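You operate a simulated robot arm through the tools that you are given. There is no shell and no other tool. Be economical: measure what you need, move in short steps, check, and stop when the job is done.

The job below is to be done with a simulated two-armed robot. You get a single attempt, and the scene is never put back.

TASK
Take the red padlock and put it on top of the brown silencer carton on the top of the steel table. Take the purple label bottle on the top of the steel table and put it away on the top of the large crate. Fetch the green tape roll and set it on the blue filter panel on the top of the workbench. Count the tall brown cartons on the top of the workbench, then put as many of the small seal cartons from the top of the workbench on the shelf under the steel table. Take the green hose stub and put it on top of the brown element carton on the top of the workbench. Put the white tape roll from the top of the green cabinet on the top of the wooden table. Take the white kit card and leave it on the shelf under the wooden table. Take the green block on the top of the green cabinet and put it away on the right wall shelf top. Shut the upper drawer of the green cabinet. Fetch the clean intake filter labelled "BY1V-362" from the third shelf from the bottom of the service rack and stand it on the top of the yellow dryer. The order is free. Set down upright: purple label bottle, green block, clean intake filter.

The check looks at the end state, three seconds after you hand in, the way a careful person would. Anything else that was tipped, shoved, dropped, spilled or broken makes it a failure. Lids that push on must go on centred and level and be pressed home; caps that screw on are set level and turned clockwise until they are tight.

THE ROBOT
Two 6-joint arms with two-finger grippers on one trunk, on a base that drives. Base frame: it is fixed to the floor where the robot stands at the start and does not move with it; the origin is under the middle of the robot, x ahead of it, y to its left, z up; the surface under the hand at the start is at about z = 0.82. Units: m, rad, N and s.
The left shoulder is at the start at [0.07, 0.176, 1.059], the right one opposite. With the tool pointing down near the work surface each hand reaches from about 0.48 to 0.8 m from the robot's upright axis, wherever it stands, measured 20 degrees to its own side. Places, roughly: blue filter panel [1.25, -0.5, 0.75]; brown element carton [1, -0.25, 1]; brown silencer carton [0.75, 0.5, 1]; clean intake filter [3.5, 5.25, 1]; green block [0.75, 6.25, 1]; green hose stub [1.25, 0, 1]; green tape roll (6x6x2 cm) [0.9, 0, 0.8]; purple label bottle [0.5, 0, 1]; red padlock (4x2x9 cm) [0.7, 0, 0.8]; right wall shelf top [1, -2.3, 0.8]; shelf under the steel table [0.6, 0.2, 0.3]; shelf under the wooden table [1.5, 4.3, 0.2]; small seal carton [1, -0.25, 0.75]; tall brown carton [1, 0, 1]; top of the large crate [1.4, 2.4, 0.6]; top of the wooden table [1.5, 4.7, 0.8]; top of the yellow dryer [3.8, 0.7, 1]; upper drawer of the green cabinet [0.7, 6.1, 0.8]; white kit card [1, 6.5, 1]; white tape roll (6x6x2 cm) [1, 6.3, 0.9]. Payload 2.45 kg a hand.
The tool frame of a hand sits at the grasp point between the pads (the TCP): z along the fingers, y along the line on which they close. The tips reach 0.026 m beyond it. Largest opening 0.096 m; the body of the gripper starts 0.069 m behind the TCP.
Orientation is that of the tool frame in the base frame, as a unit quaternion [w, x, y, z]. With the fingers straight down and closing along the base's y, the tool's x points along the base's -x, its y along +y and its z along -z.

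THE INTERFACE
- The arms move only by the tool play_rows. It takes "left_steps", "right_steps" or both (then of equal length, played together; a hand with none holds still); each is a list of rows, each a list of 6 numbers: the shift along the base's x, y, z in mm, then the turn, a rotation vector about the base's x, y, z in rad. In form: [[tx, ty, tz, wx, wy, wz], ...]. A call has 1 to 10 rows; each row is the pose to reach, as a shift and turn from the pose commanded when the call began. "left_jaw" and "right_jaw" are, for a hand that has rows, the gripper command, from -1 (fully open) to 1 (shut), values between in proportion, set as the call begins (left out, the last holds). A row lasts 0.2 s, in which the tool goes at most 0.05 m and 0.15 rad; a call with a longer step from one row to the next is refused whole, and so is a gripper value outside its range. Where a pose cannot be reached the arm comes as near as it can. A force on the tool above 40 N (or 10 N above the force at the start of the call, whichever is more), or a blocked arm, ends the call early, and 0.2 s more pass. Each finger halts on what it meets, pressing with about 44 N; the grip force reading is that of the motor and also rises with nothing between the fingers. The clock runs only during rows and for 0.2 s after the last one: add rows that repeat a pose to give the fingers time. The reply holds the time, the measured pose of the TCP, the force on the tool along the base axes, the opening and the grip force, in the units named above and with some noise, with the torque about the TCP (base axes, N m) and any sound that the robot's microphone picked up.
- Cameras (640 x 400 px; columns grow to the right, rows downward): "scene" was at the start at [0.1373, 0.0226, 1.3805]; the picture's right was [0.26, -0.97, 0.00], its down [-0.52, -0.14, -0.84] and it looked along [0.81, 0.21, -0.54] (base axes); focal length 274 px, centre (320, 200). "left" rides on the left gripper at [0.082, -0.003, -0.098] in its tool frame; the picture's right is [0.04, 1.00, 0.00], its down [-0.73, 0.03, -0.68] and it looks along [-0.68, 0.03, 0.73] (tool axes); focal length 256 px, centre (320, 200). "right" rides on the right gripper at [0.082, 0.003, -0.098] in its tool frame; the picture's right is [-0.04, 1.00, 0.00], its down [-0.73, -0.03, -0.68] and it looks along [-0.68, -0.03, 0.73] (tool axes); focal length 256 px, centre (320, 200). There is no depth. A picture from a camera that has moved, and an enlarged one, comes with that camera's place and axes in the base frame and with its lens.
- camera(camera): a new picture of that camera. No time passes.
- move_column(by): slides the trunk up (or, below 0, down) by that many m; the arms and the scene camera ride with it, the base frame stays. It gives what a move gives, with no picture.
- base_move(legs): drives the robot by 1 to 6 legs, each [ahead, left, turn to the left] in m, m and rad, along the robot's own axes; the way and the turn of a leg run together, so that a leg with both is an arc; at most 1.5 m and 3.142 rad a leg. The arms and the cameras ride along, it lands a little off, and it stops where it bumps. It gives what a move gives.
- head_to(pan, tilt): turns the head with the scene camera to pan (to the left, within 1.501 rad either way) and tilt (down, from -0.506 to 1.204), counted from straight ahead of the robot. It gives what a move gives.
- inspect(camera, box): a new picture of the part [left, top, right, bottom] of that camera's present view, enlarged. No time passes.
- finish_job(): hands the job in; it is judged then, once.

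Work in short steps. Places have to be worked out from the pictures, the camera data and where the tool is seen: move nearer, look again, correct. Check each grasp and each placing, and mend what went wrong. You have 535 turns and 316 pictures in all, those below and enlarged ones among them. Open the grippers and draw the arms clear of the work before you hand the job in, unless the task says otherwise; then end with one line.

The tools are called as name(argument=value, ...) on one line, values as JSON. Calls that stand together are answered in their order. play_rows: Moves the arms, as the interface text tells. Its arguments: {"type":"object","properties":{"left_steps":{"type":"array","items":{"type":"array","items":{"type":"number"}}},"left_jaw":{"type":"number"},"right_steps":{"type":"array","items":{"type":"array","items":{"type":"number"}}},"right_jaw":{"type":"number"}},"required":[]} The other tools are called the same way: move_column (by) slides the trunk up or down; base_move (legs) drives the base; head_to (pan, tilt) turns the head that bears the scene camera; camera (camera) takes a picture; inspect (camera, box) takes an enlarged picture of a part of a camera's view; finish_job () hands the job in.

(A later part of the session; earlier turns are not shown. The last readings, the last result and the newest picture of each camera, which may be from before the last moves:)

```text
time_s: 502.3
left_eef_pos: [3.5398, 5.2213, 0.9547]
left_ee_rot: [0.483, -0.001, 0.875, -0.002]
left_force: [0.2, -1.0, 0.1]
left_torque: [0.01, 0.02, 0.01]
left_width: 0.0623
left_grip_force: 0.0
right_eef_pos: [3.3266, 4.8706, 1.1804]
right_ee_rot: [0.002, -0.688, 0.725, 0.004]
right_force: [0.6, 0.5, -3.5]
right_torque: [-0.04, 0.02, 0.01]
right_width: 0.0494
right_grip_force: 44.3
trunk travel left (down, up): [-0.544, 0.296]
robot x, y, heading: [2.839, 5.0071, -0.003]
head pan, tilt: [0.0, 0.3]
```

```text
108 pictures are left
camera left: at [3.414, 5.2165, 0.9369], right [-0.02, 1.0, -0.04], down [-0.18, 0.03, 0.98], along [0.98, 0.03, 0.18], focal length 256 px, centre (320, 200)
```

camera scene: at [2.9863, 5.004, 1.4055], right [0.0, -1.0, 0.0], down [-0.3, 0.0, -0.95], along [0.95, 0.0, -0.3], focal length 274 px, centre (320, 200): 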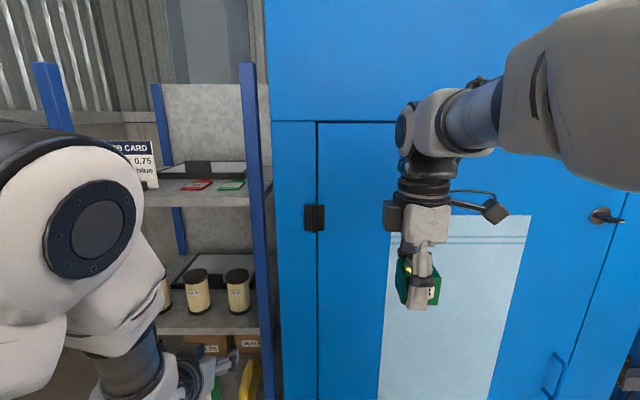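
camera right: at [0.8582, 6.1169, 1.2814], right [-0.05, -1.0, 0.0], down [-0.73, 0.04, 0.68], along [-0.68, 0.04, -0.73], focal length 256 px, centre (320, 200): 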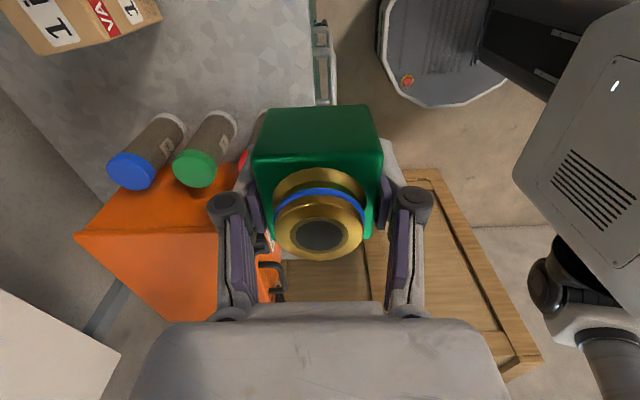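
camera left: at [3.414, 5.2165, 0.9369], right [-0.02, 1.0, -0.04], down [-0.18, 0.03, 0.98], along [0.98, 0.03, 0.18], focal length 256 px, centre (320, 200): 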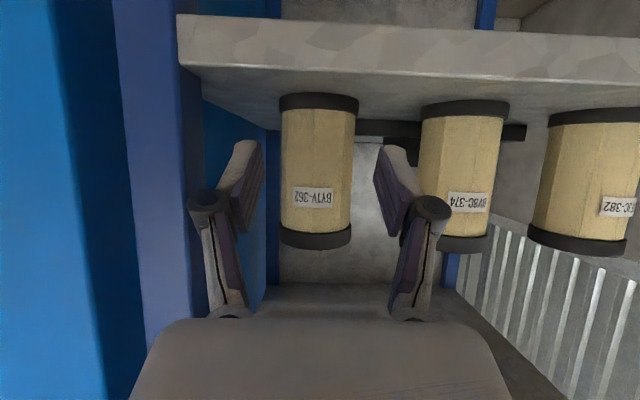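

play_rows(left_steps=[[25, -1, 0, 0, 0, 0], [48, -2, 0, 0, 0, 0], [66, -2, 0, 0, 0, 0]])

camera(camera="left")

```text
time_s: 503.1
left_eef_pos: [3.6057, 5.2164, 0.9548]
left_ee_rot: [0.485, -0.002, 0.874, 0.0]
left_force: [-0.3, 1.0, 0.7]
left_torque: [0.01, -0.06, 0.06]
left_width: 0.0636
left_grip_force: 1.0
right_eef_pos: [3.3262, 4.8713, 1.1814]
right_ee_rot: [0.002, -0.688, 0.725, 0.003]
right_force: [-0.1, 0.8, -2.5]
right_torque: [0.02, -0.01, -0.02]
right_width: 0.0493
right_grip_force: 43.3
trunk travel left (down, up): [-0.544, 0.296]
robot x, y, heading: [2.8396, 5.0051, -0.003]
head pan, tilt: [0.0, 0.3]
```

```text
107 pictures are left
camera left: at [3.4794, 5.2133, 0.9363], right [-0.02, 1.0, -0.04], down [-0.19, 0.03, 0.98], along [0.98, 0.03, 0.18], focal length 256 px, centre (320, 200)
```

left: 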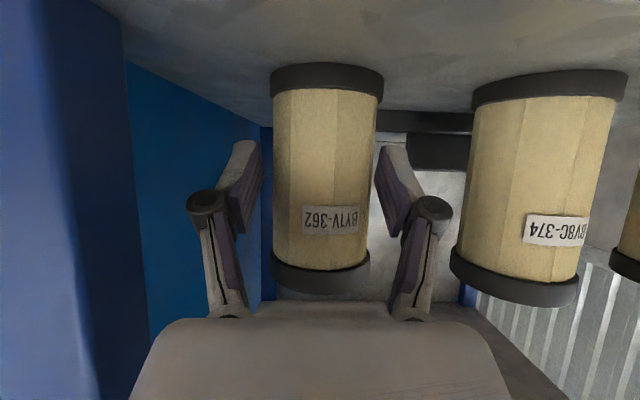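

Fingers straddle the filter at its axis. Close.

play_rows(left_steps=[[2, 0, 0, 0, 0, 0], [2, 0, 0, 0, 0, 0], [2, 0, 0, 0, 0, 0]], left_jaw=1)

camera(camera="left")

```text
time_s: 503.9
left_eef_pos: [3.6056, 5.2175, 0.9546]
left_ee_rot: [0.484, -0.002, 0.875, -0.001]
left_force: [-1.0, -0.5, 0.5]
left_torque: [-0.08, -0.03, -0.03]
left_width: 0.058
left_grip_force: 43.7
right_eef_pos: [3.3244, 4.871, 1.1824]
right_ee_rot: [0.003, -0.688, 0.725, 0.003]
right_force: [0.4, 0.9, -3.2]
right_torque: [0.03, -0.01, 0.01]
right_width: 0.0494
right_grip_force: 44.6
trunk travel left (down, up): [-0.544, 0.296]
robot x, y, heading: [2.8402, 5.0021, 0.002]
head pan, tilt: [0.0, 0.3]
```

```text
106 pictures are left
camera left: at [3.4809, 5.213, 0.9366], right [-0.02, 1.0, -0.04], down [-0.19, 0.03, 0.98], along [0.98, 0.03, 0.18], focal length 256 px, centre (320, 200)
```

left: 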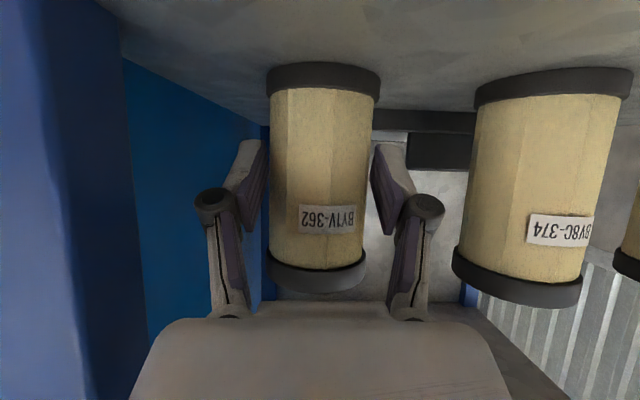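

Gripped (58 mm). Lift 25 mm and slide out.

play_rows(left_steps=[[0, 0, 12, 0, 0, 0], [0, 0, 25, 0, 0, 0], [-35, 0, 28, 0, 0, 0], [-75, 0, 28, 0, 0, 0], [-115, 0, 30, 0, 0, 0], [-155, 0, 35, 0, 0, 0]])

camera(camera="left")

```text
time_s: 505.3
left_eef_pos: [3.4488, 5.2169, 0.9884]
left_ee_rot: [0.484, -0.002, 0.875, 0.0]
left_force: [-0.6, -0.3, -2.2]
left_torque: [0.02, 0.04, 0.01]
left_width: 0.058
left_grip_force: 44.3
right_eef_pos: [3.3238, 4.8708, 1.183]
right_ee_rot: [0.003, -0.688, 0.725, 0.003]
right_force: [-0.7, 0.2, -3.0]
right_torque: [0.01, -0.05, 0.01]
right_width: 0.0494
right_grip_force: 44.0
trunk travel left (down, up): [-0.544, 0.296]
robot x, y, heading: [2.8432, 5.0024, -0.006]
head pan, tilt: [0.0, 0.3]
```

```text
105 pictures are left
camera left: at [3.324, 5.2131, 0.971], right [-0.02, 1.0, -0.04], down [-0.19, 0.03, 0.98], along [0.98, 0.03, 0.19], focal length 256 px, centre (320, 200)
```

left: 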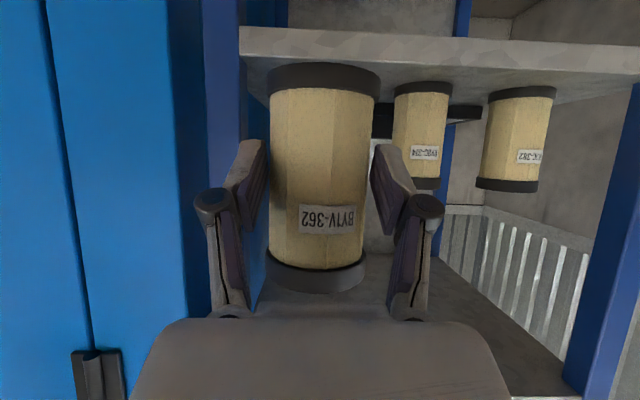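

Filter is out and upright. I check the left arm's outline before the long drive (the floor hose blocks the short way).

play_rows(left_steps=[[-40, 0, 20, 0, 0, 0], [-80, 0, 40, 0, 0, 0], [-110, 0, 70, 0, 0, 0], [-130, 0, 110, 0, 0, 0]])

base_move(legs=[[-0.6, 0.35, 0]])

head_to(pan=0.7, tilt=0.6)

camera(camera="scene")

head_to(pan=-0.6, tilt=0.5)

camera(camera="scene")

```text
time_s: 506.3
left_eef_pos: [3.3533, 5.2226, 1.0456]
left_ee_rot: [0.484, -0.002, 0.875, 0.0]
left_force: [0.4, -0.1, -1.3]
left_torque: [-0.03, 0.03, 0.01]
left_width: 0.0579
left_grip_force: 43.8
left hand out of reach, approached as far as the arm can: row 3, 4
right_eef_pos: [3.3267, 4.8713, 1.1804]
right_ee_rot: [0.001, -0.688, 0.725, 0.003]
right_force: [-0.1, 0.0, -4.0]
right_torque: [0.0, 0.01, 0.07]
right_width: 0.0493
right_grip_force: 44.0
trunk travel left (down, up): [-0.544, 0.296]
robot x, y, heading: [2.8425, 5.0069, -0.001]
head pan, tilt: [0.0, 0.3]
```

```text
time_s: 510.2
left_eef_pos: [2.745, 5.5794, 1.0453]
left_ee_rot: [0.484, -0.005, 0.875, 0.001]
left_force: [-0.9, -0.5, -1.6]
left_torque: [0.02, 0.04, 0.03]
left_width: 0.0579
left_grip_force: 43.6
right_eef_pos: [2.7194, 5.2293, 1.1823]
right_ee_rot: [0.002, -0.692, 0.722, 0.003]
right_force: [0.6, -0.2, -3.1]
right_torque: [0.03, 0.01, 0.03]
right_width: 0.0494
right_grip_force: 44.1
trunk travel left (down, up): [-0.544, 0.296]
robot x, y, heading: [2.2402, 5.3549, -0.002]
head pan, tilt: [0.0, 0.3]
```

```text
time_s: 511.2
left_eef_pos: [2.7446, 5.5794, 1.0457]
left_ee_rot: [0.484, -0.006, 0.875, 0.002]
left_force: [0.1, 0.3, -1.7]
left_torque: [-0.02, 0.02, -0.01]
left_width: 0.0578
left_grip_force: 44.0
right_eef_pos: [2.7204, 5.2275, 1.1812]
right_ee_rot: [0.002, -0.691, 0.723, 0.003]
right_force: [0.3, -0.8, -2.9]
right_torque: [0.02, -0.01, 0.01]
right_width: 0.0495
right_grip_force: 43.8
trunk travel left (down, up): [-0.544, 0.296]
robot x, y, heading: [2.2324, 5.3585, -0.002]
head pan, tilt: [0.7, 0.6]
```

```text
104 pictures are left
camera scene: at [2.3537, 5.4145, 1.3781], right [0.65, -0.76, 0.0], down [-0.43, -0.37, -0.83], along [0.63, 0.53, -0.56], focal length 274 px, centre (320, 200)
```

scene: 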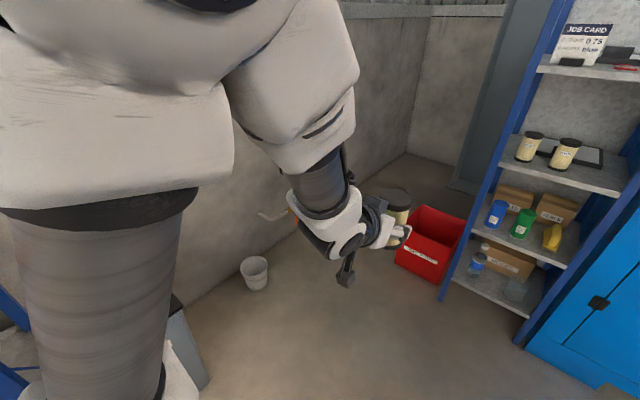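

```text
time_s: 512.7
left_eef_pos: [2.7446, 5.5799, 1.0462]
left_ee_rot: [0.484, -0.006, 0.875, 0.002]
left_force: [0.6, 0.0, -0.7]
left_torque: [-0.03, 0.0, 0.0]
left_width: 0.0577
left_grip_force: 44.2
right_eef_pos: [2.7204, 5.2277, 1.1813]
right_ee_rot: [0.002, -0.691, 0.723, 0.003]
right_force: [0.7, 0.3, -2.7]
right_torque: [0.0, -0.02, -0.01]
right_width: 0.0492
right_grip_force: 43.8
trunk travel left (down, up): [-0.544, 0.296]
robot x, y, heading: [2.2337, 5.3606, 0.001]
head pan, tilt: [-0.6, 0.499]
```

```text
103 pictures are left
camera scene: at [2.3616, 5.3063, 1.3872], right [-0.56, -0.83, 0.0], down [-0.4, 0.27, -0.88], along [0.73, -0.49, -0.48], focal length 274 px, centre (320, 200)
```

scene: 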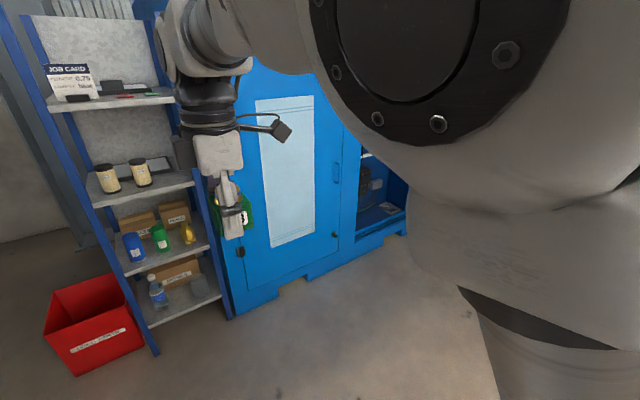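

Both arms are compact. I drive the long way: west, then south along the roller door.

base_move(legs=[[-1.5, 0, 0], [-0.5, -0.35, 0], [0, 0, -1.57], [1.5, 0, 0], [1.0, -0.38, 0]])

head_to(pan=0.0, tilt=0.4)

camera(camera="scene")

```text
time_s: 538.9
left_eef_pos: [0.1782, 1.9638, 1.0456]
left_ee_rot: [0.344, 0.614, 0.624, -0.34]
left_force: [0.6, 0.0, -0.2]
left_torque: [0.03, -0.01, 0.03]
left_width: 0.0577
left_grip_force: 43.6
right_eef_pos: [-0.173, 1.9862, 1.1816]
right_ee_rot: [0.004, 0.019, 1.0, 0.001]
right_force: [0.6, 0.4, -3.0]
right_torque: [0.0, -0.02, -0.02]
right_width: 0.0495
right_grip_force: 43.8
trunk travel left (down, up): [-0.544, 0.296]
robot x, y, heading: [-0.0433, 2.4746, -1.562]
head pan, tilt: [-0.6, 0.499]
```

```text
time_s: 539.9
left_eef_pos: [0.1783, 1.9635, 1.045]
left_ee_rot: [0.344, 0.614, 0.624, -0.34]
left_force: [-0.4, -0.4, -0.9]
left_torque: [0.03, -0.02, -0.01]
left_width: 0.0575
left_grip_force: 44.5
right_eef_pos: [-0.1726, 1.9862, 1.181]
right_ee_rot: [0.004, 0.019, 1.0, 0.0]
right_force: [0.6, -0.6, -2.7]
right_torque: [-0.01, -0.04, 0.01]
right_width: 0.0491
right_grip_force: 44.1
trunk travel left (down, up): [-0.544, 0.296]
robot x, y, heading: [-0.0453, 2.466, -1.56]
head pan, tilt: [0.0, 0.4]
```

```text
102 pictures are left
camera scene: at [-0.0436, 2.3289, 1.3963], right [-1.0, -0.01, 0.0], down [0.0, 0.39, -0.92], along [0.01, -0.92, -0.39], focal length 274 px, centre (320, 200)
```

scene: 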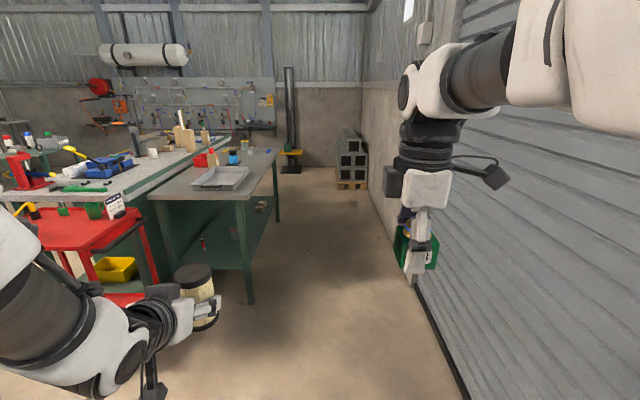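

The aisle is clear. Continue along it.

base_move(legs=[[1.0, -0.12, -0.01], [1.2, 0, 0], [1.15, 0, 0], [0, 0, 1.57]])

base_move(legs=[[0.6, 0, 0], [0.1, -0.42, 0], [1.4, 0, 0]])

```text
time_s: 560.1
left_eef_pos: [0.3364, -0.6951, 1.0459]
left_ee_rot: [0.484, 0.007, 0.875, -0.005]
left_force: [-0.2, -0.2, -0.7]
left_torque: [0.03, 0.01, 0.02]
left_width: 0.0577
left_grip_force: 43.4
right_eef_pos: [0.3035, -1.0466, 1.1804]
right_ee_rot: [0.001, -0.682, 0.732, 0.003]
right_force: [-0.3, 1.3, -2.3]
right_torque: [0.02, -0.02, 0.0]
right_width: 0.0496
right_grip_force: 43.6
trunk travel left (down, up): [-0.544, 0.296]
robot x, y, heading: [-0.1776, -0.9042, -0.018]
head pan, tilt: [0.0, 0.4]
```

```text
time_s: 572.4
left_eef_pos: [2.44, -1.1963, 1.0453]
left_ee_rot: [0.485, 0.018, 0.875, -0.011]
left_force: [1.1, 0.0, -0.4]
left_torque: [-0.03, 0.01, -0.03]
left_width: 0.058
left_grip_force: 44.7
right_eef_pos: [2.397, -1.5474, 1.1805]
right_ee_rot: [0.002, -0.672, 0.74, 0.003]
right_force: [0.4, 1.3, -3.0]
right_torque: [0.06, 0.01, 0.01]
right_width: 0.0494
right_grip_force: 44.1
trunk travel left (down, up): [-0.544, 0.296]
robot x, y, heading: [1.9225, -1.394, -0.05]
head pan, tilt: [0.0, 0.4]
```

The right wall shelf is close, so I deliver the green block first: back up and face the −y wall.

base_move(legs=[[-0.9, 0, 0.05], [0, 0, -1.57]])

head_to(pan=-0.15, tilt=0.5)

camera(camera="scene")

```text
time_s: 581.0
left_eef_pos: [1.2215, -1.8794, 1.0454]
left_ee_rot: [0.341, 0.621, 0.616, -0.344]
left_force: [0.8, 0.0, -0.7]
left_torque: [0.05, -0.01, -0.01]
left_width: 0.0576
left_grip_force: 44.1
right_eef_pos: [0.8717, -1.8484, 1.1803]
right_ee_rot: [0.003, 0.033, 0.999, 0.0]
right_force: [0.1, 0.7, -3.7]
right_torque: [-0.01, -0.04, -0.01]
right_width: 0.0493
right_grip_force: 44.1
trunk travel left (down, up): [-0.544, 0.296]
robot x, y, heading: [1.0123, -1.3659, -1.591]
head pan, tilt: [0.0, 0.4]
```

```text
time_s: 581.7
left_eef_pos: [1.2219, -1.8799, 1.0458]
left_ee_rot: [0.34, 0.622, 0.616, -0.344]
left_force: [0.4, 0.4, -1.4]
left_torque: [0.06, 0.0, -0.05]
left_width: 0.0578
left_grip_force: 44.4
right_eef_pos: [0.8714, -1.8474, 1.182]
right_ee_rot: [0.003, 0.032, 0.999, 0.001]
right_force: [0.8, 0.2, -2.6]
right_torque: [0.0, 0.0, 0.01]
right_width: 0.0494
right_grip_force: 43.5
trunk travel left (down, up): [-0.544, 0.296]
robot x, y, heading: [1.0092, -1.3629, -1.589]
head pan, tilt: [-0.15, 0.499]
```

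```text
101 pictures are left
camera scene: at [0.9961, -1.506, 1.3872], right [-0.99, 0.17, 0.0], down [0.08, 0.47, -0.88], along [-0.15, -0.87, -0.48], focal length 274 px, centre (320, 200)
```

scene: 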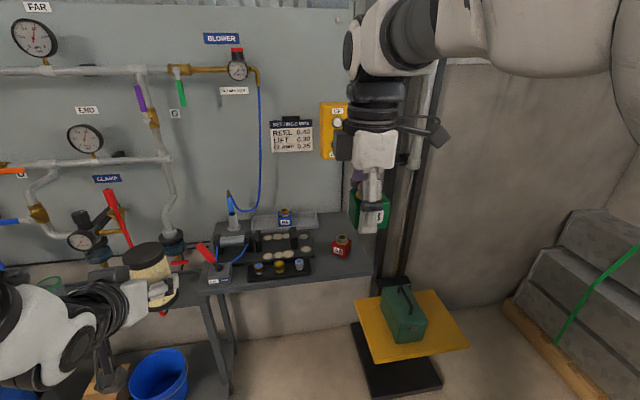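

inspect(camera="scene", box=[195, 170, 395, 310])

```text
2.86 times, centred on (295, 240) of scene
camera zoom: at [0.9961, -1.506, 1.3872], right [-0.99, 0.17, 0.0], down [0.08, 0.47, -0.88], along [-0.15, -0.87, -0.48], focal length 783 px, centre (391, 86)
```

zoom: 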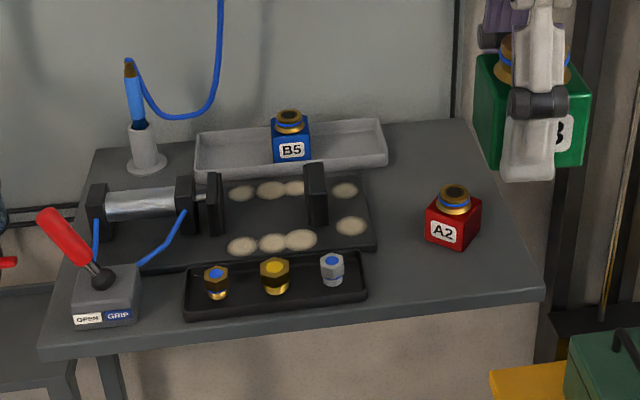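

Shelf top spans x 0.73–1.23, y −2.10…−2.45. The free spot behind the red A2 block is about (0.785, −2.345). I raise the filter hand and drive closer.

play_rows(left_steps=[[0, 0, 40, 0, 0, 0], [0, 0, 80, 0, 0, 0], [0, 0, 120, 0, 0, 0]])

base_move(legs=[[0.27, 0.0, 0.02]])

head_to(pan=-0.2, tilt=0.75)

camera(camera="scene")

camera(camera="right")

```text
time_s: 582.5
left_eef_pos: [1.2253, -1.9486, 1.1063]
left_ee_rot: [0.339, 0.622, 0.616, -0.345]
left_force: [0.1, -0.1, -1.0]
left_torque: [0.05, 0.01, 0.01]
left_width: 0.0577
left_grip_force: 44.6
left hand out of reach, approached as far as the arm can: row 1, 2, 3
right_eef_pos: [0.8725, -1.8481, 1.1798]
right_ee_rot: [0.004, 0.031, 0.999, 0.0]
right_force: [0.1, -0.5, -2.4]
right_torque: [-0.01, -0.02, 0.02]
right_width: 0.0495
right_grip_force: 44.0
trunk travel left (down, up): [-0.544, 0.296]
robot x, y, heading: [1.0131, -1.362, -1.589]
head pan, tilt: [-0.15, 0.499]
```

```text
time_s: 584.4
left_eef_pos: [1.2319, -2.2223, 1.107]
left_ee_rot: [0.343, 0.616, 0.621, -0.341]
left_force: [-0.6, 0.1, -1.7]
left_torque: [0.04, -0.03, 0.0]
left_width: 0.058
left_grip_force: 44.4
right_eef_pos: [0.8772, -2.1277, 1.1825]
right_ee_rot: [0.003, 0.024, 1.0, 0.0]
right_force: [-0.1, 0.6, -3.1]
right_torque: [-0.01, 0.03, -0.02]
right_width: 0.0494
right_grip_force: 43.4
trunk travel left (down, up): [-0.544, 0.296]
robot x, y, heading: [1.0067, -1.6436, -1.571]
head pan, tilt: [-0.15, 0.499]
```

```text
time_s: 585.2
left_eef_pos: [1.2326, -2.2228, 1.1058]
left_ee_rot: [0.343, 0.616, 0.622, -0.341]
left_force: [0.1, -0.1, -1.6]
left_torque: [0.05, -0.01, -0.03]
left_width: 0.0578
left_grip_force: 43.6
right_eef_pos: [0.8777, -2.1275, 1.1821]
right_ee_rot: [0.004, 0.024, 1.0, 0.001]
right_force: [-0.4, 0.4, -2.8]
right_torque: [0.0, -0.04, 0.02]
right_width: 0.0494
right_grip_force: 44.7
trunk travel left (down, up): [-0.544, 0.296]
robot x, y, heading: [1.0082, -1.6398, -1.569]
head pan, tilt: [-0.201, 0.75]
```

```text
99 pictures are left
camera scene: at [0.9931, -1.7741, 1.3652], right [-0.98, 0.2, 0.0], down [0.14, 0.67, -0.73], along [-0.15, -0.72, -0.68], focal length 274 px, centre (320, 200)
```

scene: 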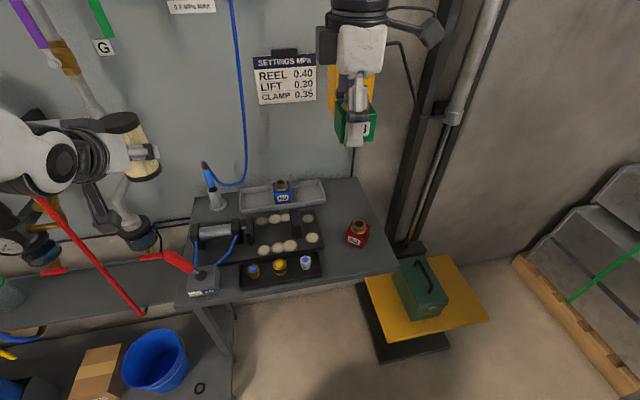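

```text
98 pictures are left
camera right: at [0.7947, -2.1213, 1.28], right [0.09, 1.0, 0.0], down [0.73, -0.07, 0.68], along [0.68, -0.06, -0.73], focal length 256 px, centre (320, 200)
```

right: 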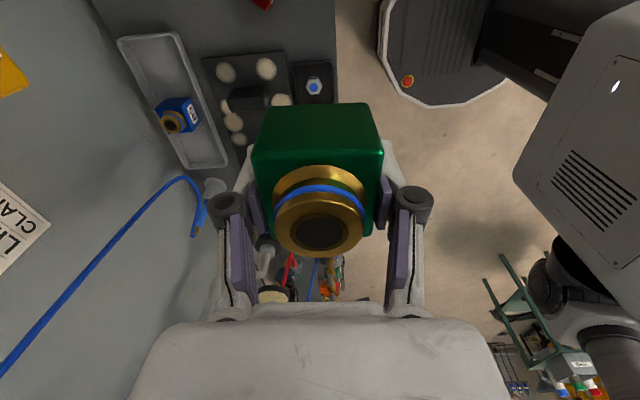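

Target spot (0.770, −2.32), behind-right of A2. I move the block above it.

play_rows(right_steps=[[-20, -35, -20, 0, 0, 0], [-40, -70, -40, 0, 0, 0], [-60, -105, -60, 0, 0, 0], [-80, -140, -80, 0, 0, 0], [-95, -170, -105, 0, 0, 0], [-108, -192, -130, 0, 0, 0], [-108, -192, -170, 0, 0, 0], [-108, -192, -210, 0, 0, 0]])

camera(camera="right")

inspect(camera="scene", box=[220, 100, 460, 280])

```text
time_s: 586.5
left_eef_pos: [1.2316, -2.2194, 1.1071]
left_ee_rot: [0.342, 0.616, 0.621, -0.342]
left_force: [0.5, -0.8, -1.0]
left_torque: [0.05, -0.01, -0.01]
left_width: 0.0579
left_grip_force: 44.1
right_eef_pos: [0.779, -2.296, 1.0726]
right_ee_rot: [0.004, 0.022, 1.0, 0.003]
right_force: [1.1, 22.0, 9.2]
right_torque: [-3.43, -0.12, 0.72]
right_width: 0.0494
right_grip_force: 44.3
trunk travel left (down, up): [-0.544, 0.296]
robot x, y, heading: [1.0093, -1.6422, -1.569]
head pan, tilt: [-0.201, 0.75]
stopped in row 6 (right hand): the force on the tool passed its limit at 71 N (the readings are from after the stop); the commanded pose is now the measured one
```

```text
97 pictures are left
camera right: at [0.6964, -2.2913, 1.1723], right [0.08, 1.0, 0.01], down [0.73, -0.07, 0.68], along [0.68, -0.05, -0.73], focal length 256 px, centre (320, 200)
```

right: 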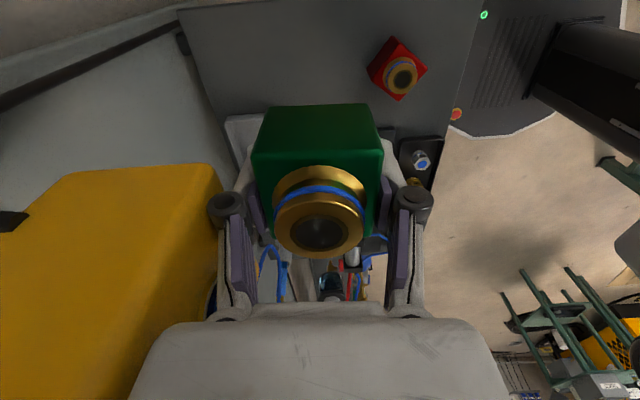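

```text
2.22 times, centred on (340, 190) of scene
camera zoom: at [0.9936, -1.7708, 1.3656], right [-0.98, 0.2, 0.0], down [0.14, 0.67, -0.73], along [-0.15, -0.72, -0.68], focal length 609 px, centre (276, 222)
```

zoom: 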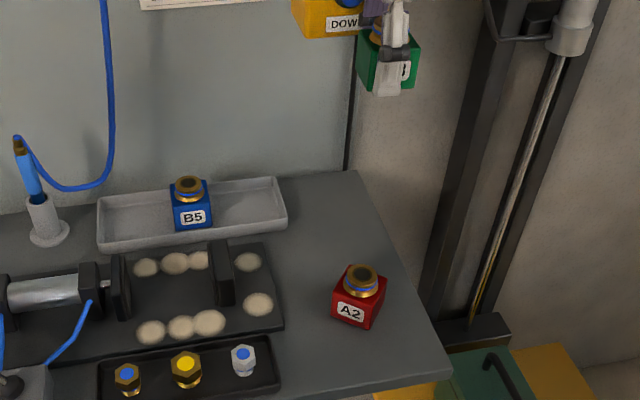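

The hand bumped the yellow pendant box on the wall. I back off, and rotate the tool to the default yaw (closing along x) so it fits a spot just behind A2 at (0.803, −2.29).

play_rows(right_steps=[[0, 40, 0, 0, 0, 0], [0, 80, 10, 0, 0, -0.13], [0, 110, 20, 0, 0, -0.28], [0, 120, 30, 0, 0, -0.43], [0, 120, 30, 0, 0, -0.58], [0, 120, 30, 0, 0, -0.73], [0, 120, 30, 0, 0, -0.88], [0, 120, 30, 0, 0, -1.03], [0, 120, 30, 0, 0, -1.18], [0, 120, 30, 0, 0, -1.33]])

camera(camera="scene")

inspect(camera="scene", box=[250, 60, 450, 240])

```text
time_s: 588.7
left_eef_pos: [1.2318, -2.221, 1.1064]
left_ee_rot: [0.342, 0.617, 0.621, -0.342]
left_force: [-0.3, -0.6, -1.4]
left_torque: [0.04, 0.01, -0.01]
left_width: 0.0575
left_grip_force: 43.8
right_eef_pos: [0.7784, -2.1777, 1.103]
right_ee_rot: [0.006, 0.636, 0.772, 0.002]
right_force: [1.0, 0.0, -2.8]
right_torque: [0.01, -0.03, 0.01]
right_width: 0.0495
right_grip_force: 43.9
trunk travel left (down, up): [-0.544, 0.296]
robot x, y, heading: [1.013, -1.6425, -1.571]
head pan, tilt: [-0.201, 0.75]
```

```text
95 pictures are left
camera scene: at [0.9929, -1.7741, 1.3652], right [-0.98, 0.2, 0.0], down [0.14, 0.67, -0.73], along [-0.15, -0.72, -0.68], focal length 274 px, centre (320, 200)
```

scene: 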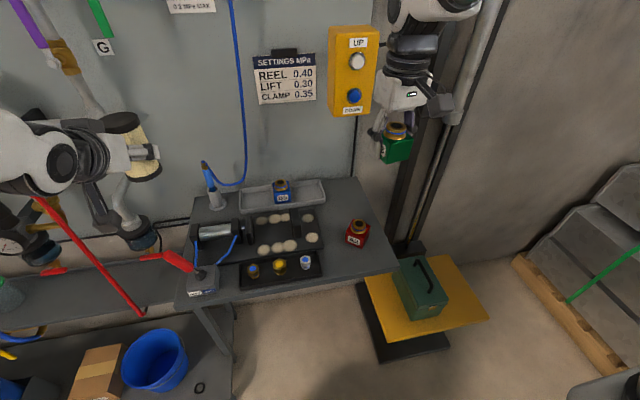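

```text
2.22 times, centred on (350, 150) of scene
camera zoom: at [0.9929, -1.7741, 1.3652], right [-0.98, 0.2, 0.0], down [0.14, 0.67, -0.73], along [-0.15, -0.72, -0.68], focal length 609 px, centre (253, 311)
```

zoom: 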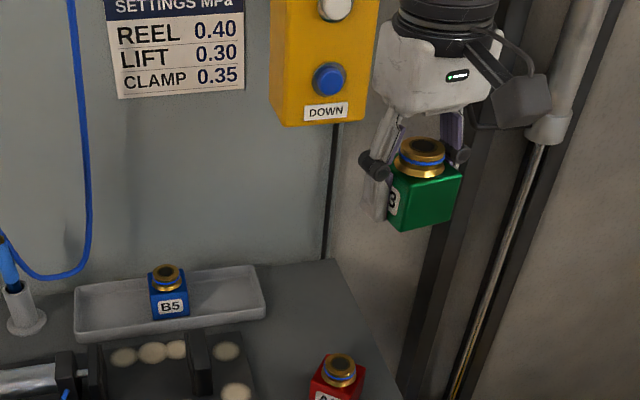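

The pendant and lift platform look unchanged. I finish the yaw, lower to just above A2's height and slide back in y.

play_rows(right_steps=[[10, 0, -35, 0, 0, -0.1], [20, -10, -75, 0, 0, -0.19], [25, -15, -115, 0, 0, -0.19], [25, -20, -160, 0, 0, -0.19], [25, -50, -170, 0, 0, -0.19], [25, -80, -170, 0, 0, -0.19], [25, -107, -170, 0, 0, -0.19]])

camera(camera="right")

inspect(camera="scene", box=[250, 100, 450, 280])

```text
time_s: 590.3
left_eef_pos: [1.2317, -2.2236, 1.107]
left_ee_rot: [0.342, 0.617, 0.621, -0.341]
left_force: [0.2, -0.4, -1.1]
left_torque: [0.04, 0.02, 0.01]
left_width: 0.0576
left_grip_force: 44.0
right_eef_pos: [0.8043, -2.2868, 0.929]
right_ee_rot: [0.006, 0.705, 0.709, 0.0]
right_force: [0.8, -0.8, -2.5]
right_torque: [0.01, 0.01, 0.02]
right_width: 0.0497
right_grip_force: 44.0
trunk travel left (down, up): [-0.544, 0.296]
robot x, y, heading: [1.0114, -1.6417, -1.574]
head pan, tilt: [-0.201, 0.75]
```

```text
93 pictures are left
camera right: at [0.8055, -2.2053, 1.0279], right [1.0, -0.03, 0.01], down [-0.03, -0.73, 0.68], along [-0.02, -0.68, -0.73], focal length 256 px, centre (320, 200)
```

right: 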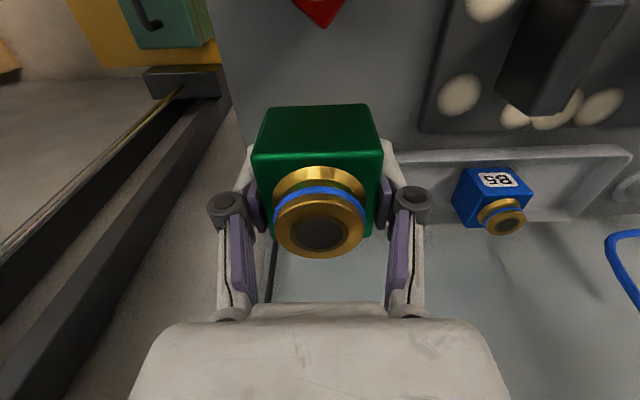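

```text
2.22 times, centred on (350, 190) of scene
camera zoom: at [0.9928, -1.7755, 1.365], right [-0.98, 0.2, 0.0], down [0.14, 0.67, -0.73], along [-0.15, -0.72, -0.68], focal length 609 px, centre (253, 222)
```

zoom: 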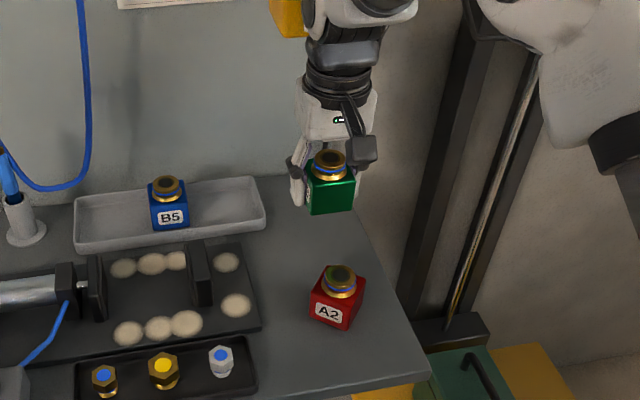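

Clear spot beneath. Lower with care.

play_rows(right_steps=[[0, 0, -35, 0, 0, 0], [0, 0, -65, 0, 0, 0], [0, 0, -80, 0, 0, 0]])

play_rows(right_steps=[[0, 0, -4, 0, 0, 0], [0, 0, -8, 0, 0, 0], [0, 0, -11, 0, 0, 0]])

```text
time_s: 591.1
left_eef_pos: [1.2323, -2.2224, 1.1069]
left_ee_rot: [0.342, 0.617, 0.621, -0.342]
left_force: [-0.6, -0.4, -0.6]
left_torque: [0.04, -0.03, 0.01]
left_width: 0.0578
left_grip_force: 43.9
right_eef_pos: [0.8044, -2.2845, 0.8502]
right_ee_rot: [0.006, 0.705, 0.709, 0.0]
right_force: [0.0, 0.2, -1.8]
right_torque: [0.02, -0.01, 0.0]
right_width: 0.0495
right_grip_force: 43.6
trunk travel left (down, up): [-0.544, 0.296]
robot x, y, heading: [1.0087, -1.6419, -1.571]
head pan, tilt: [-0.201, 0.75]
```

```text
time_s: 591.9
left_eef_pos: [1.2325, -2.2217, 1.1061]
left_ee_rot: [0.342, 0.617, 0.621, -0.341]
left_force: [0.1, 0.1, -1.4]
left_torque: [0.04, 0.0, -0.01]
left_width: 0.0577
left_grip_force: 43.9
right_eef_pos: [0.8032, -2.2858, 0.8395]
right_ee_rot: [0.005, 0.705, 0.709, 0.001]
right_force: [0.0, 0.3, -2.5]
right_torque: [-0.04, 0.03, 0.01]
right_width: 0.0495
right_grip_force: 43.7
trunk travel left (down, up): [-0.544, 0.296]
robot x, y, heading: [1.01, -1.644, -1.57]
head pan, tilt: [-0.201, 0.75]
```

play_rows(right_steps=[[0, 0, -4, 0, 0, 0], [0, 0, -8, 0, 0, 0], [0, 0, -10, 0, 0, 0]])

inspect(camera="scene", box=[280, 130, 440, 260])

```text
time_s: 592.7
left_eef_pos: [1.2329, -2.2215, 1.1067]
left_ee_rot: [0.342, 0.617, 0.621, -0.341]
left_force: [0.3, 0.7, -1.6]
left_torque: [0.01, -0.04, -0.01]
left_width: 0.0577
left_grip_force: 43.6
right_eef_pos: [0.8049, -2.2856, 0.8304]
right_ee_rot: [0.006, 0.705, 0.709, 0.0]
right_force: [-0.4, -0.5, -2.6]
right_torque: [-0.02, 0.0, -0.01]
right_width: 0.0496
right_grip_force: 43.9
trunk travel left (down, up): [-0.544, 0.296]
robot x, y, heading: [1.0059, -1.6396, -1.576]
head pan, tilt: [-0.201, 0.75]
```

```text
3.08 times, centred on (360, 195) of scene
camera zoom: at [0.9929, -1.7741, 1.3652], right [-0.98, 0.2, 0.0], down [0.14, 0.67, -0.73], along [-0.15, -0.72, -0.68], focal length 843 px, centre (197, 215)
```

zoom: 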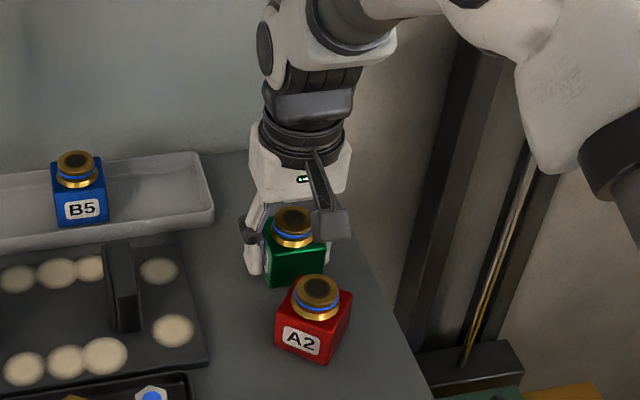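

play_rows(right_steps=[[0, 0, -4, 0, 0, 0], [0, 0, -8, 0, 0, 0], [0, 0, -11, 0, 0, 0]])

```text
time_s: 593.5
left_eef_pos: [1.2328, -2.2201, 1.1088]
left_ee_rot: [0.343, 0.616, 0.621, -0.342]
left_force: [0.0, -0.4, -1.6]
left_torque: [0.02, -0.02, 0.02]
left_width: 0.0577
left_grip_force: 44.1
right_eef_pos: [0.8036, -2.2852, 0.8252]
right_ee_rot: [0.01, 0.705, 0.709, -0.003]
right_force: [-4.3, -4.3, 30.2]
right_torque: [0.74, 0.56, 0.17]
right_width: 0.0496
right_grip_force: 44.5
trunk travel left (down, up): [-0.544, 0.296]
robot x, y, heading: [1.01, -1.6412, -1.572]
head pan, tilt: [-0.201, 0.75]
```

Contact at last. Ease, check, then release.

play_rows(right_steps=[[0, 0, 5, 0, 0, 0], [0, 0, 6, 0, 0, 0]])

play_rows(right_steps=[[0, 0, 0, 0, 0, 0], [0, 0, 0, 0, 0, 0]], right_jaw=-0.4)

camera(camera="right")

```text
time_s: 594.1
left_eef_pos: [1.232, -2.2233, 1.1066]
left_ee_rot: [0.343, 0.617, 0.621, -0.342]
left_force: [0.4, -0.2, -1.4]
left_torque: [0.03, -0.01, -0.02]
left_width: 0.0577
left_grip_force: 44.3
right_eef_pos: [0.8033, -2.2842, 0.8246]
right_ee_rot: [0.005, 0.705, 0.709, 0.002]
right_force: [-1.4, -3.5, 5.2]
right_torque: [-0.04, 0.27, 0.12]
right_width: 0.0494
right_grip_force: 43.7
trunk travel left (down, up): [-0.544, 0.296]
robot x, y, heading: [1.0093, -1.6414, -1.574]
head pan, tilt: [-0.201, 0.75]
```

```text
time_s: 594.7
left_eef_pos: [1.2322, -2.2211, 1.1066]
left_ee_rot: [0.342, 0.617, 0.621, -0.342]
left_force: [-0.2, 0.0, -0.9]
left_torque: [0.04, 0.03, 0.01]
left_width: 0.0576
left_grip_force: 43.9
right_eef_pos: [0.8038, -2.2851, 0.826]
right_ee_rot: [0.006, 0.705, 0.709, 0.001]
right_force: [-0.4, 0.0, 0.1]
right_torque: [0.01, 0.01, 0.02]
right_width: 0.0672
right_grip_force: 0.1
trunk travel left (down, up): [-0.544, 0.296]
robot x, y, heading: [1.0082, -1.6447, -1.571]
head pan, tilt: [-0.201, 0.75]
```

```text
90 pictures are left
camera right: at [0.8051, -2.2042, 0.9242], right [1.0, -0.03, 0.01], down [-0.03, -0.73, 0.68], along [-0.02, -0.68, -0.73], focal length 256 px, centre (320, 200)
```

right: 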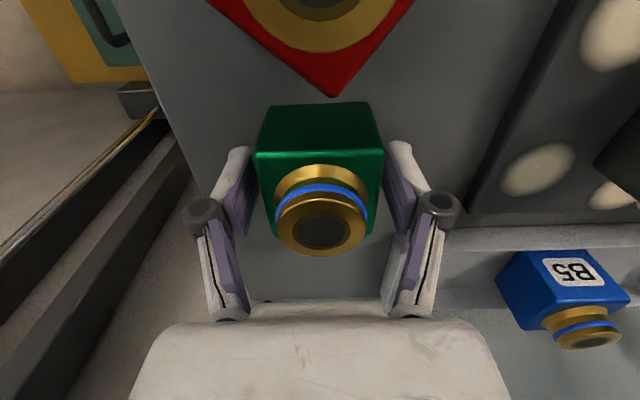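

play_rows(right_steps=[[0, 0, 30, 0, 0, 0], [0, 0, 65, 0, 0, 0], [0, 5, 100, 0, 0, 0], [0, 45, 115, 0, 0, 0], [0, 85, 130, 0, 0, 0], [0, 125, 155, 0, 0, 0], [20, 160, 185, 0, 0, 0], [40, 190, 215, 0, 0, 0], [50, 210, 255, 0, 0, 0]])

inspect(camera="scene", box=[260, 120, 440, 270])

```text
refused: row 7 steps farther than a row can; nothing moved
```

```text
2.67 times, centred on (350, 195) of scene
camera zoom: at [0.9932, -1.7736, 1.3652], right [-0.98, 0.2, 0.0], down [0.14, 0.67, -0.73], along [-0.15, -0.72, -0.68], focal length 731 px, centre (240, 213)
```

zoom: 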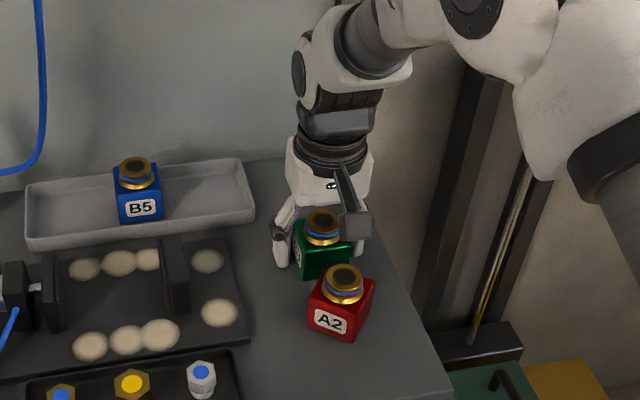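

play_rows(right_steps=[[0, 0, 30, 0, 0, 0], [0, 0, 65, 0, 0, 0], [0, 5, 100, 0, 0, 0], [0, 40, 115, 0, 0, 0], [0, 80, 130, 0, 0, 0], [0, 115, 155, 0, 0, 0], [15, 145, 185, 0, 0, 0], [30, 170, 215, 0, 0, 0], [40, 190, 250, 0, 0, 0]])

inspect(camera="scene", box=[200, 120, 440, 290])

```text
time_s: 596.7
left_eef_pos: [1.2313, -2.22, 1.1074]
left_ee_rot: [0.342, 0.617, 0.621, -0.341]
left_force: [0.5, 0.1, -2.5]
left_torque: [0.06, 0.01, 0.02]
left_width: 0.0577
left_grip_force: 44.3
right_eef_pos: [0.843, -2.0936, 1.0773]
right_ee_rot: [0.006, 0.706, 0.708, 0.0]
right_force: [-0.1, 0.8, 0.6]
right_torque: [-0.03, 0.03, 0.02]
right_width: 0.067
right_grip_force: 0.0
trunk travel left (down, up): [-0.544, 0.296]
robot x, y, heading: [1.0054, -1.6423, -1.572]
head pan, tilt: [-0.201, 0.75]
```

```text
2.35 times, centred on (320, 205) of scene
camera zoom: at [0.9934, -1.7717, 1.3654], right [-0.98, 0.2, 0.0], down [0.14, 0.67, -0.73], along [-0.15, -0.72, -0.68], focal length 645 px, centre (320, 188)
```

zoom: 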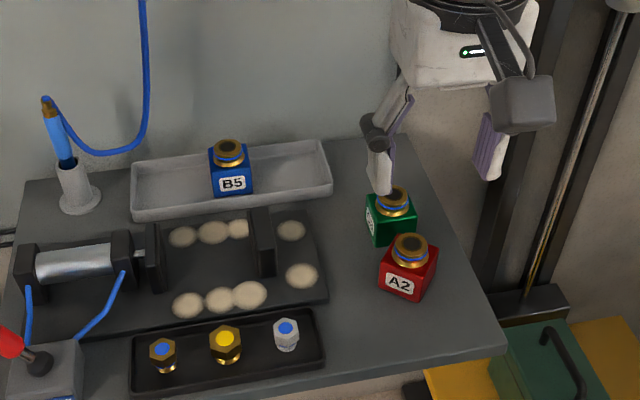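

The green block stands upright on the wall shelf. Now to the dryer with the filter.

base_move(legs=[[-0.3, 0, 0], [0, 0, 1.57], [1.05, 0, 0], [0, 0, 1.57], [1.1, 0, 0]])

head_to(pan=-0.8, tilt=0.4)

camera(camera="scene")

```text
time_s: 616.7
left_eef_pos: [1.8267, 0.3466, 1.1062]
left_ee_rot: [-0.34, 0.624, -0.614, -0.344]
left_force: [0.6, -0.2, -0.9]
left_torque: [-0.03, -0.02, 0.01]
left_width: 0.0579
left_grip_force: 43.2
right_eef_pos: [2.217, 0.2257, 1.0768]
right_ee_rot: [0.0, 0.713, -0.701, -0.006]
right_force: [-0.1, -0.2, 0.7]
right_torque: [-0.04, 0.0, -0.02]
right_width: 0.0674
right_grip_force: 0.1
trunk travel left (down, up): [-0.544, 0.296]
robot x, y, heading: [2.0584, -0.2275, 1.582]
head pan, tilt: [-0.201, 0.75]
```

```text
time_s: 617.7
left_eef_pos: [1.8275, 0.347, 1.1059]
left_ee_rot: [-0.34, 0.624, -0.614, -0.344]
left_force: [0.4, 0.1, -0.4]
left_torque: [0.04, -0.01, 0.01]
left_width: 0.0579
left_grip_force: 43.8
right_eef_pos: [2.2168, 0.2254, 1.0767]
right_ee_rot: [0.001, 0.713, -0.701, -0.006]
right_force: [0.3, -0.6, -1.0]
right_torque: [-0.01, 0.0, 0.02]
right_width: 0.067
right_grip_force: 0.1
trunk travel left (down, up): [-0.544, 0.296]
robot x, y, heading: [2.0549, -0.2248, 1.581]
head pan, tilt: [-0.799, 0.4]
```

```text
87 pictures are left
camera scene: at [2.1225, -0.1147, 1.3963], right [0.7, -0.71, 0.0], down [-0.28, -0.27, -0.92], along [0.65, 0.65, -0.39], focal length 274 px, centre (320, 200)
```

scene: 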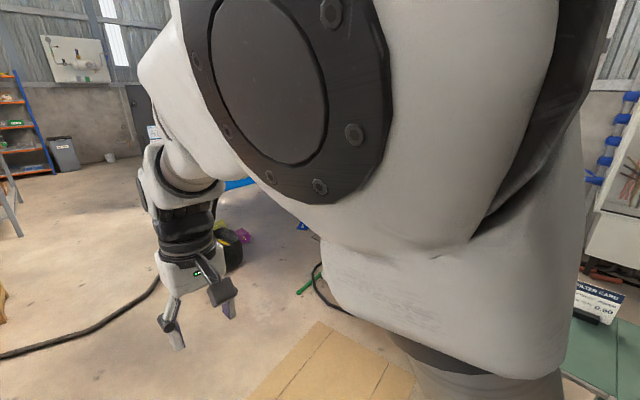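

base_move(legs=[[0.72, 0, 0], [0, 0, -1.58]])

head_to(pan=0.0, tilt=0.4)

camera(camera="scene")

```text
time_s: 625.5
left_eef_pos: [2.6333, 0.7153, 1.1066]
left_ee_rot: [0.483, 0.0, 0.876, -0.002]
left_force: [-0.1, 0.3, -0.9]
left_torque: [-0.02, 0.03, -0.02]
left_width: 0.0575
left_grip_force: 43.9
right_eef_pos: [2.5055, 0.3273, 1.0754]
right_ee_rot: [0.004, 0.001, 1.0, 0.004]
right_force: [-0.9, -0.4, 0.5]
right_torque: [0.01, 0.0, -0.01]
right_width: 0.0672
right_grip_force: 0.0
trunk travel left (down, up): [-0.544, 0.296]
robot x, y, heading: [2.0537, 0.4965, -0.006]
head pan, tilt: [-0.799, 0.4]
```

```text
time_s: 626.6
left_eef_pos: [2.634, 0.7159, 1.1062]
left_ee_rot: [0.483, 0.0, 0.875, -0.001]
left_force: [0.7, 0.3, -1.2]
left_torque: [-0.01, 0.01, 0.04]
left_width: 0.0576
left_grip_force: 44.0
right_eef_pos: [2.5048, 0.3265, 1.0764]
right_ee_rot: [0.004, 0.001, 1.0, 0.004]
right_force: [0.1, 0.7, -0.2]
right_torque: [0.0, 0.02, 0.01]
right_width: 0.0671
right_grip_force: 0.1
trunk travel left (down, up): [-0.544, 0.296]
robot x, y, heading: [2.055, 0.4987, -0.007]
head pan, tilt: [0.0, 0.4]
```

```text
86 pictures are left
camera scene: at [2.1964, 0.4948, 1.3963], right [-0.01, -1.0, 0.0], down [-0.39, 0.0, -0.92], along [0.92, -0.01, -0.39], focal length 274 px, centre (320, 200)
```

scene: 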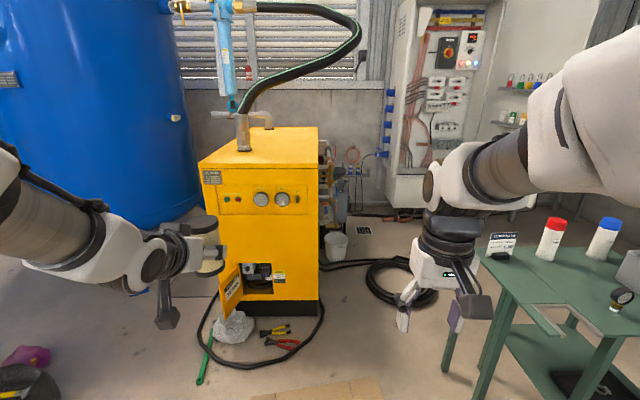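

I look down to map the floor clutter in front of the dryer.

head_to(pan=0.0, tilt=0.85)

camera(camera="scene")

inspect(camera="scene", box=[120, 0, 440, 200])

```text
time_s: 627.5
left_eef_pos: [2.6336, 0.7153, 1.1066]
left_ee_rot: [0.483, 0.0, 0.876, -0.001]
left_force: [-0.4, -0.2, -1.4]
left_torque: [0.01, 0.03, -0.01]
left_width: 0.0575
left_grip_force: 43.3
right_eef_pos: [2.5049, 0.3273, 1.0766]
right_ee_rot: [0.004, 0.0, 1.0, 0.004]
right_force: [-0.3, 0.3, -0.7]
right_torque: [-0.01, -0.02, -0.01]
right_width: 0.0672
right_grip_force: 0.0
trunk travel left (down, up): [-0.544, 0.296]
robot x, y, heading: [2.0519, 0.5009, -0.008]
head pan, tilt: [0.0, 0.85]
```

```text
85 pictures are left
camera scene: at [2.1819, 0.4951, 1.3573], right [-0.01, -1.0, 0.0], down [-0.75, 0.01, -0.66], along [0.66, -0.01, -0.75], focal length 274 px, centre (320, 200)
```

scene: 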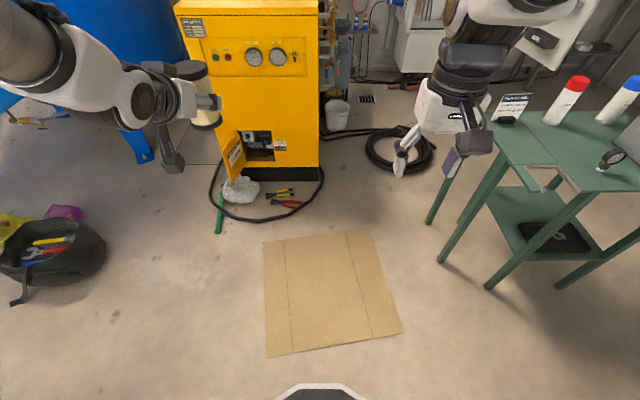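

```text
2.00 times, centred on (280, 100) of scene
camera zoom: at [2.1819, 0.4951, 1.3573], right [-0.01, -1.0, 0.0], down [-0.75, 0.01, -0.66], along [0.66, -0.01, -0.75], focal length 548 px, centre (400, 400)
```

zoom: 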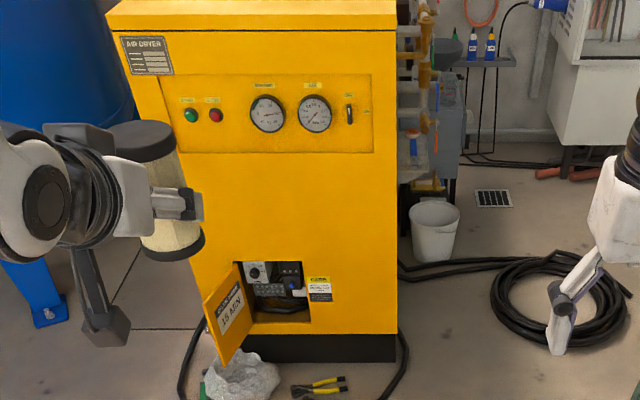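

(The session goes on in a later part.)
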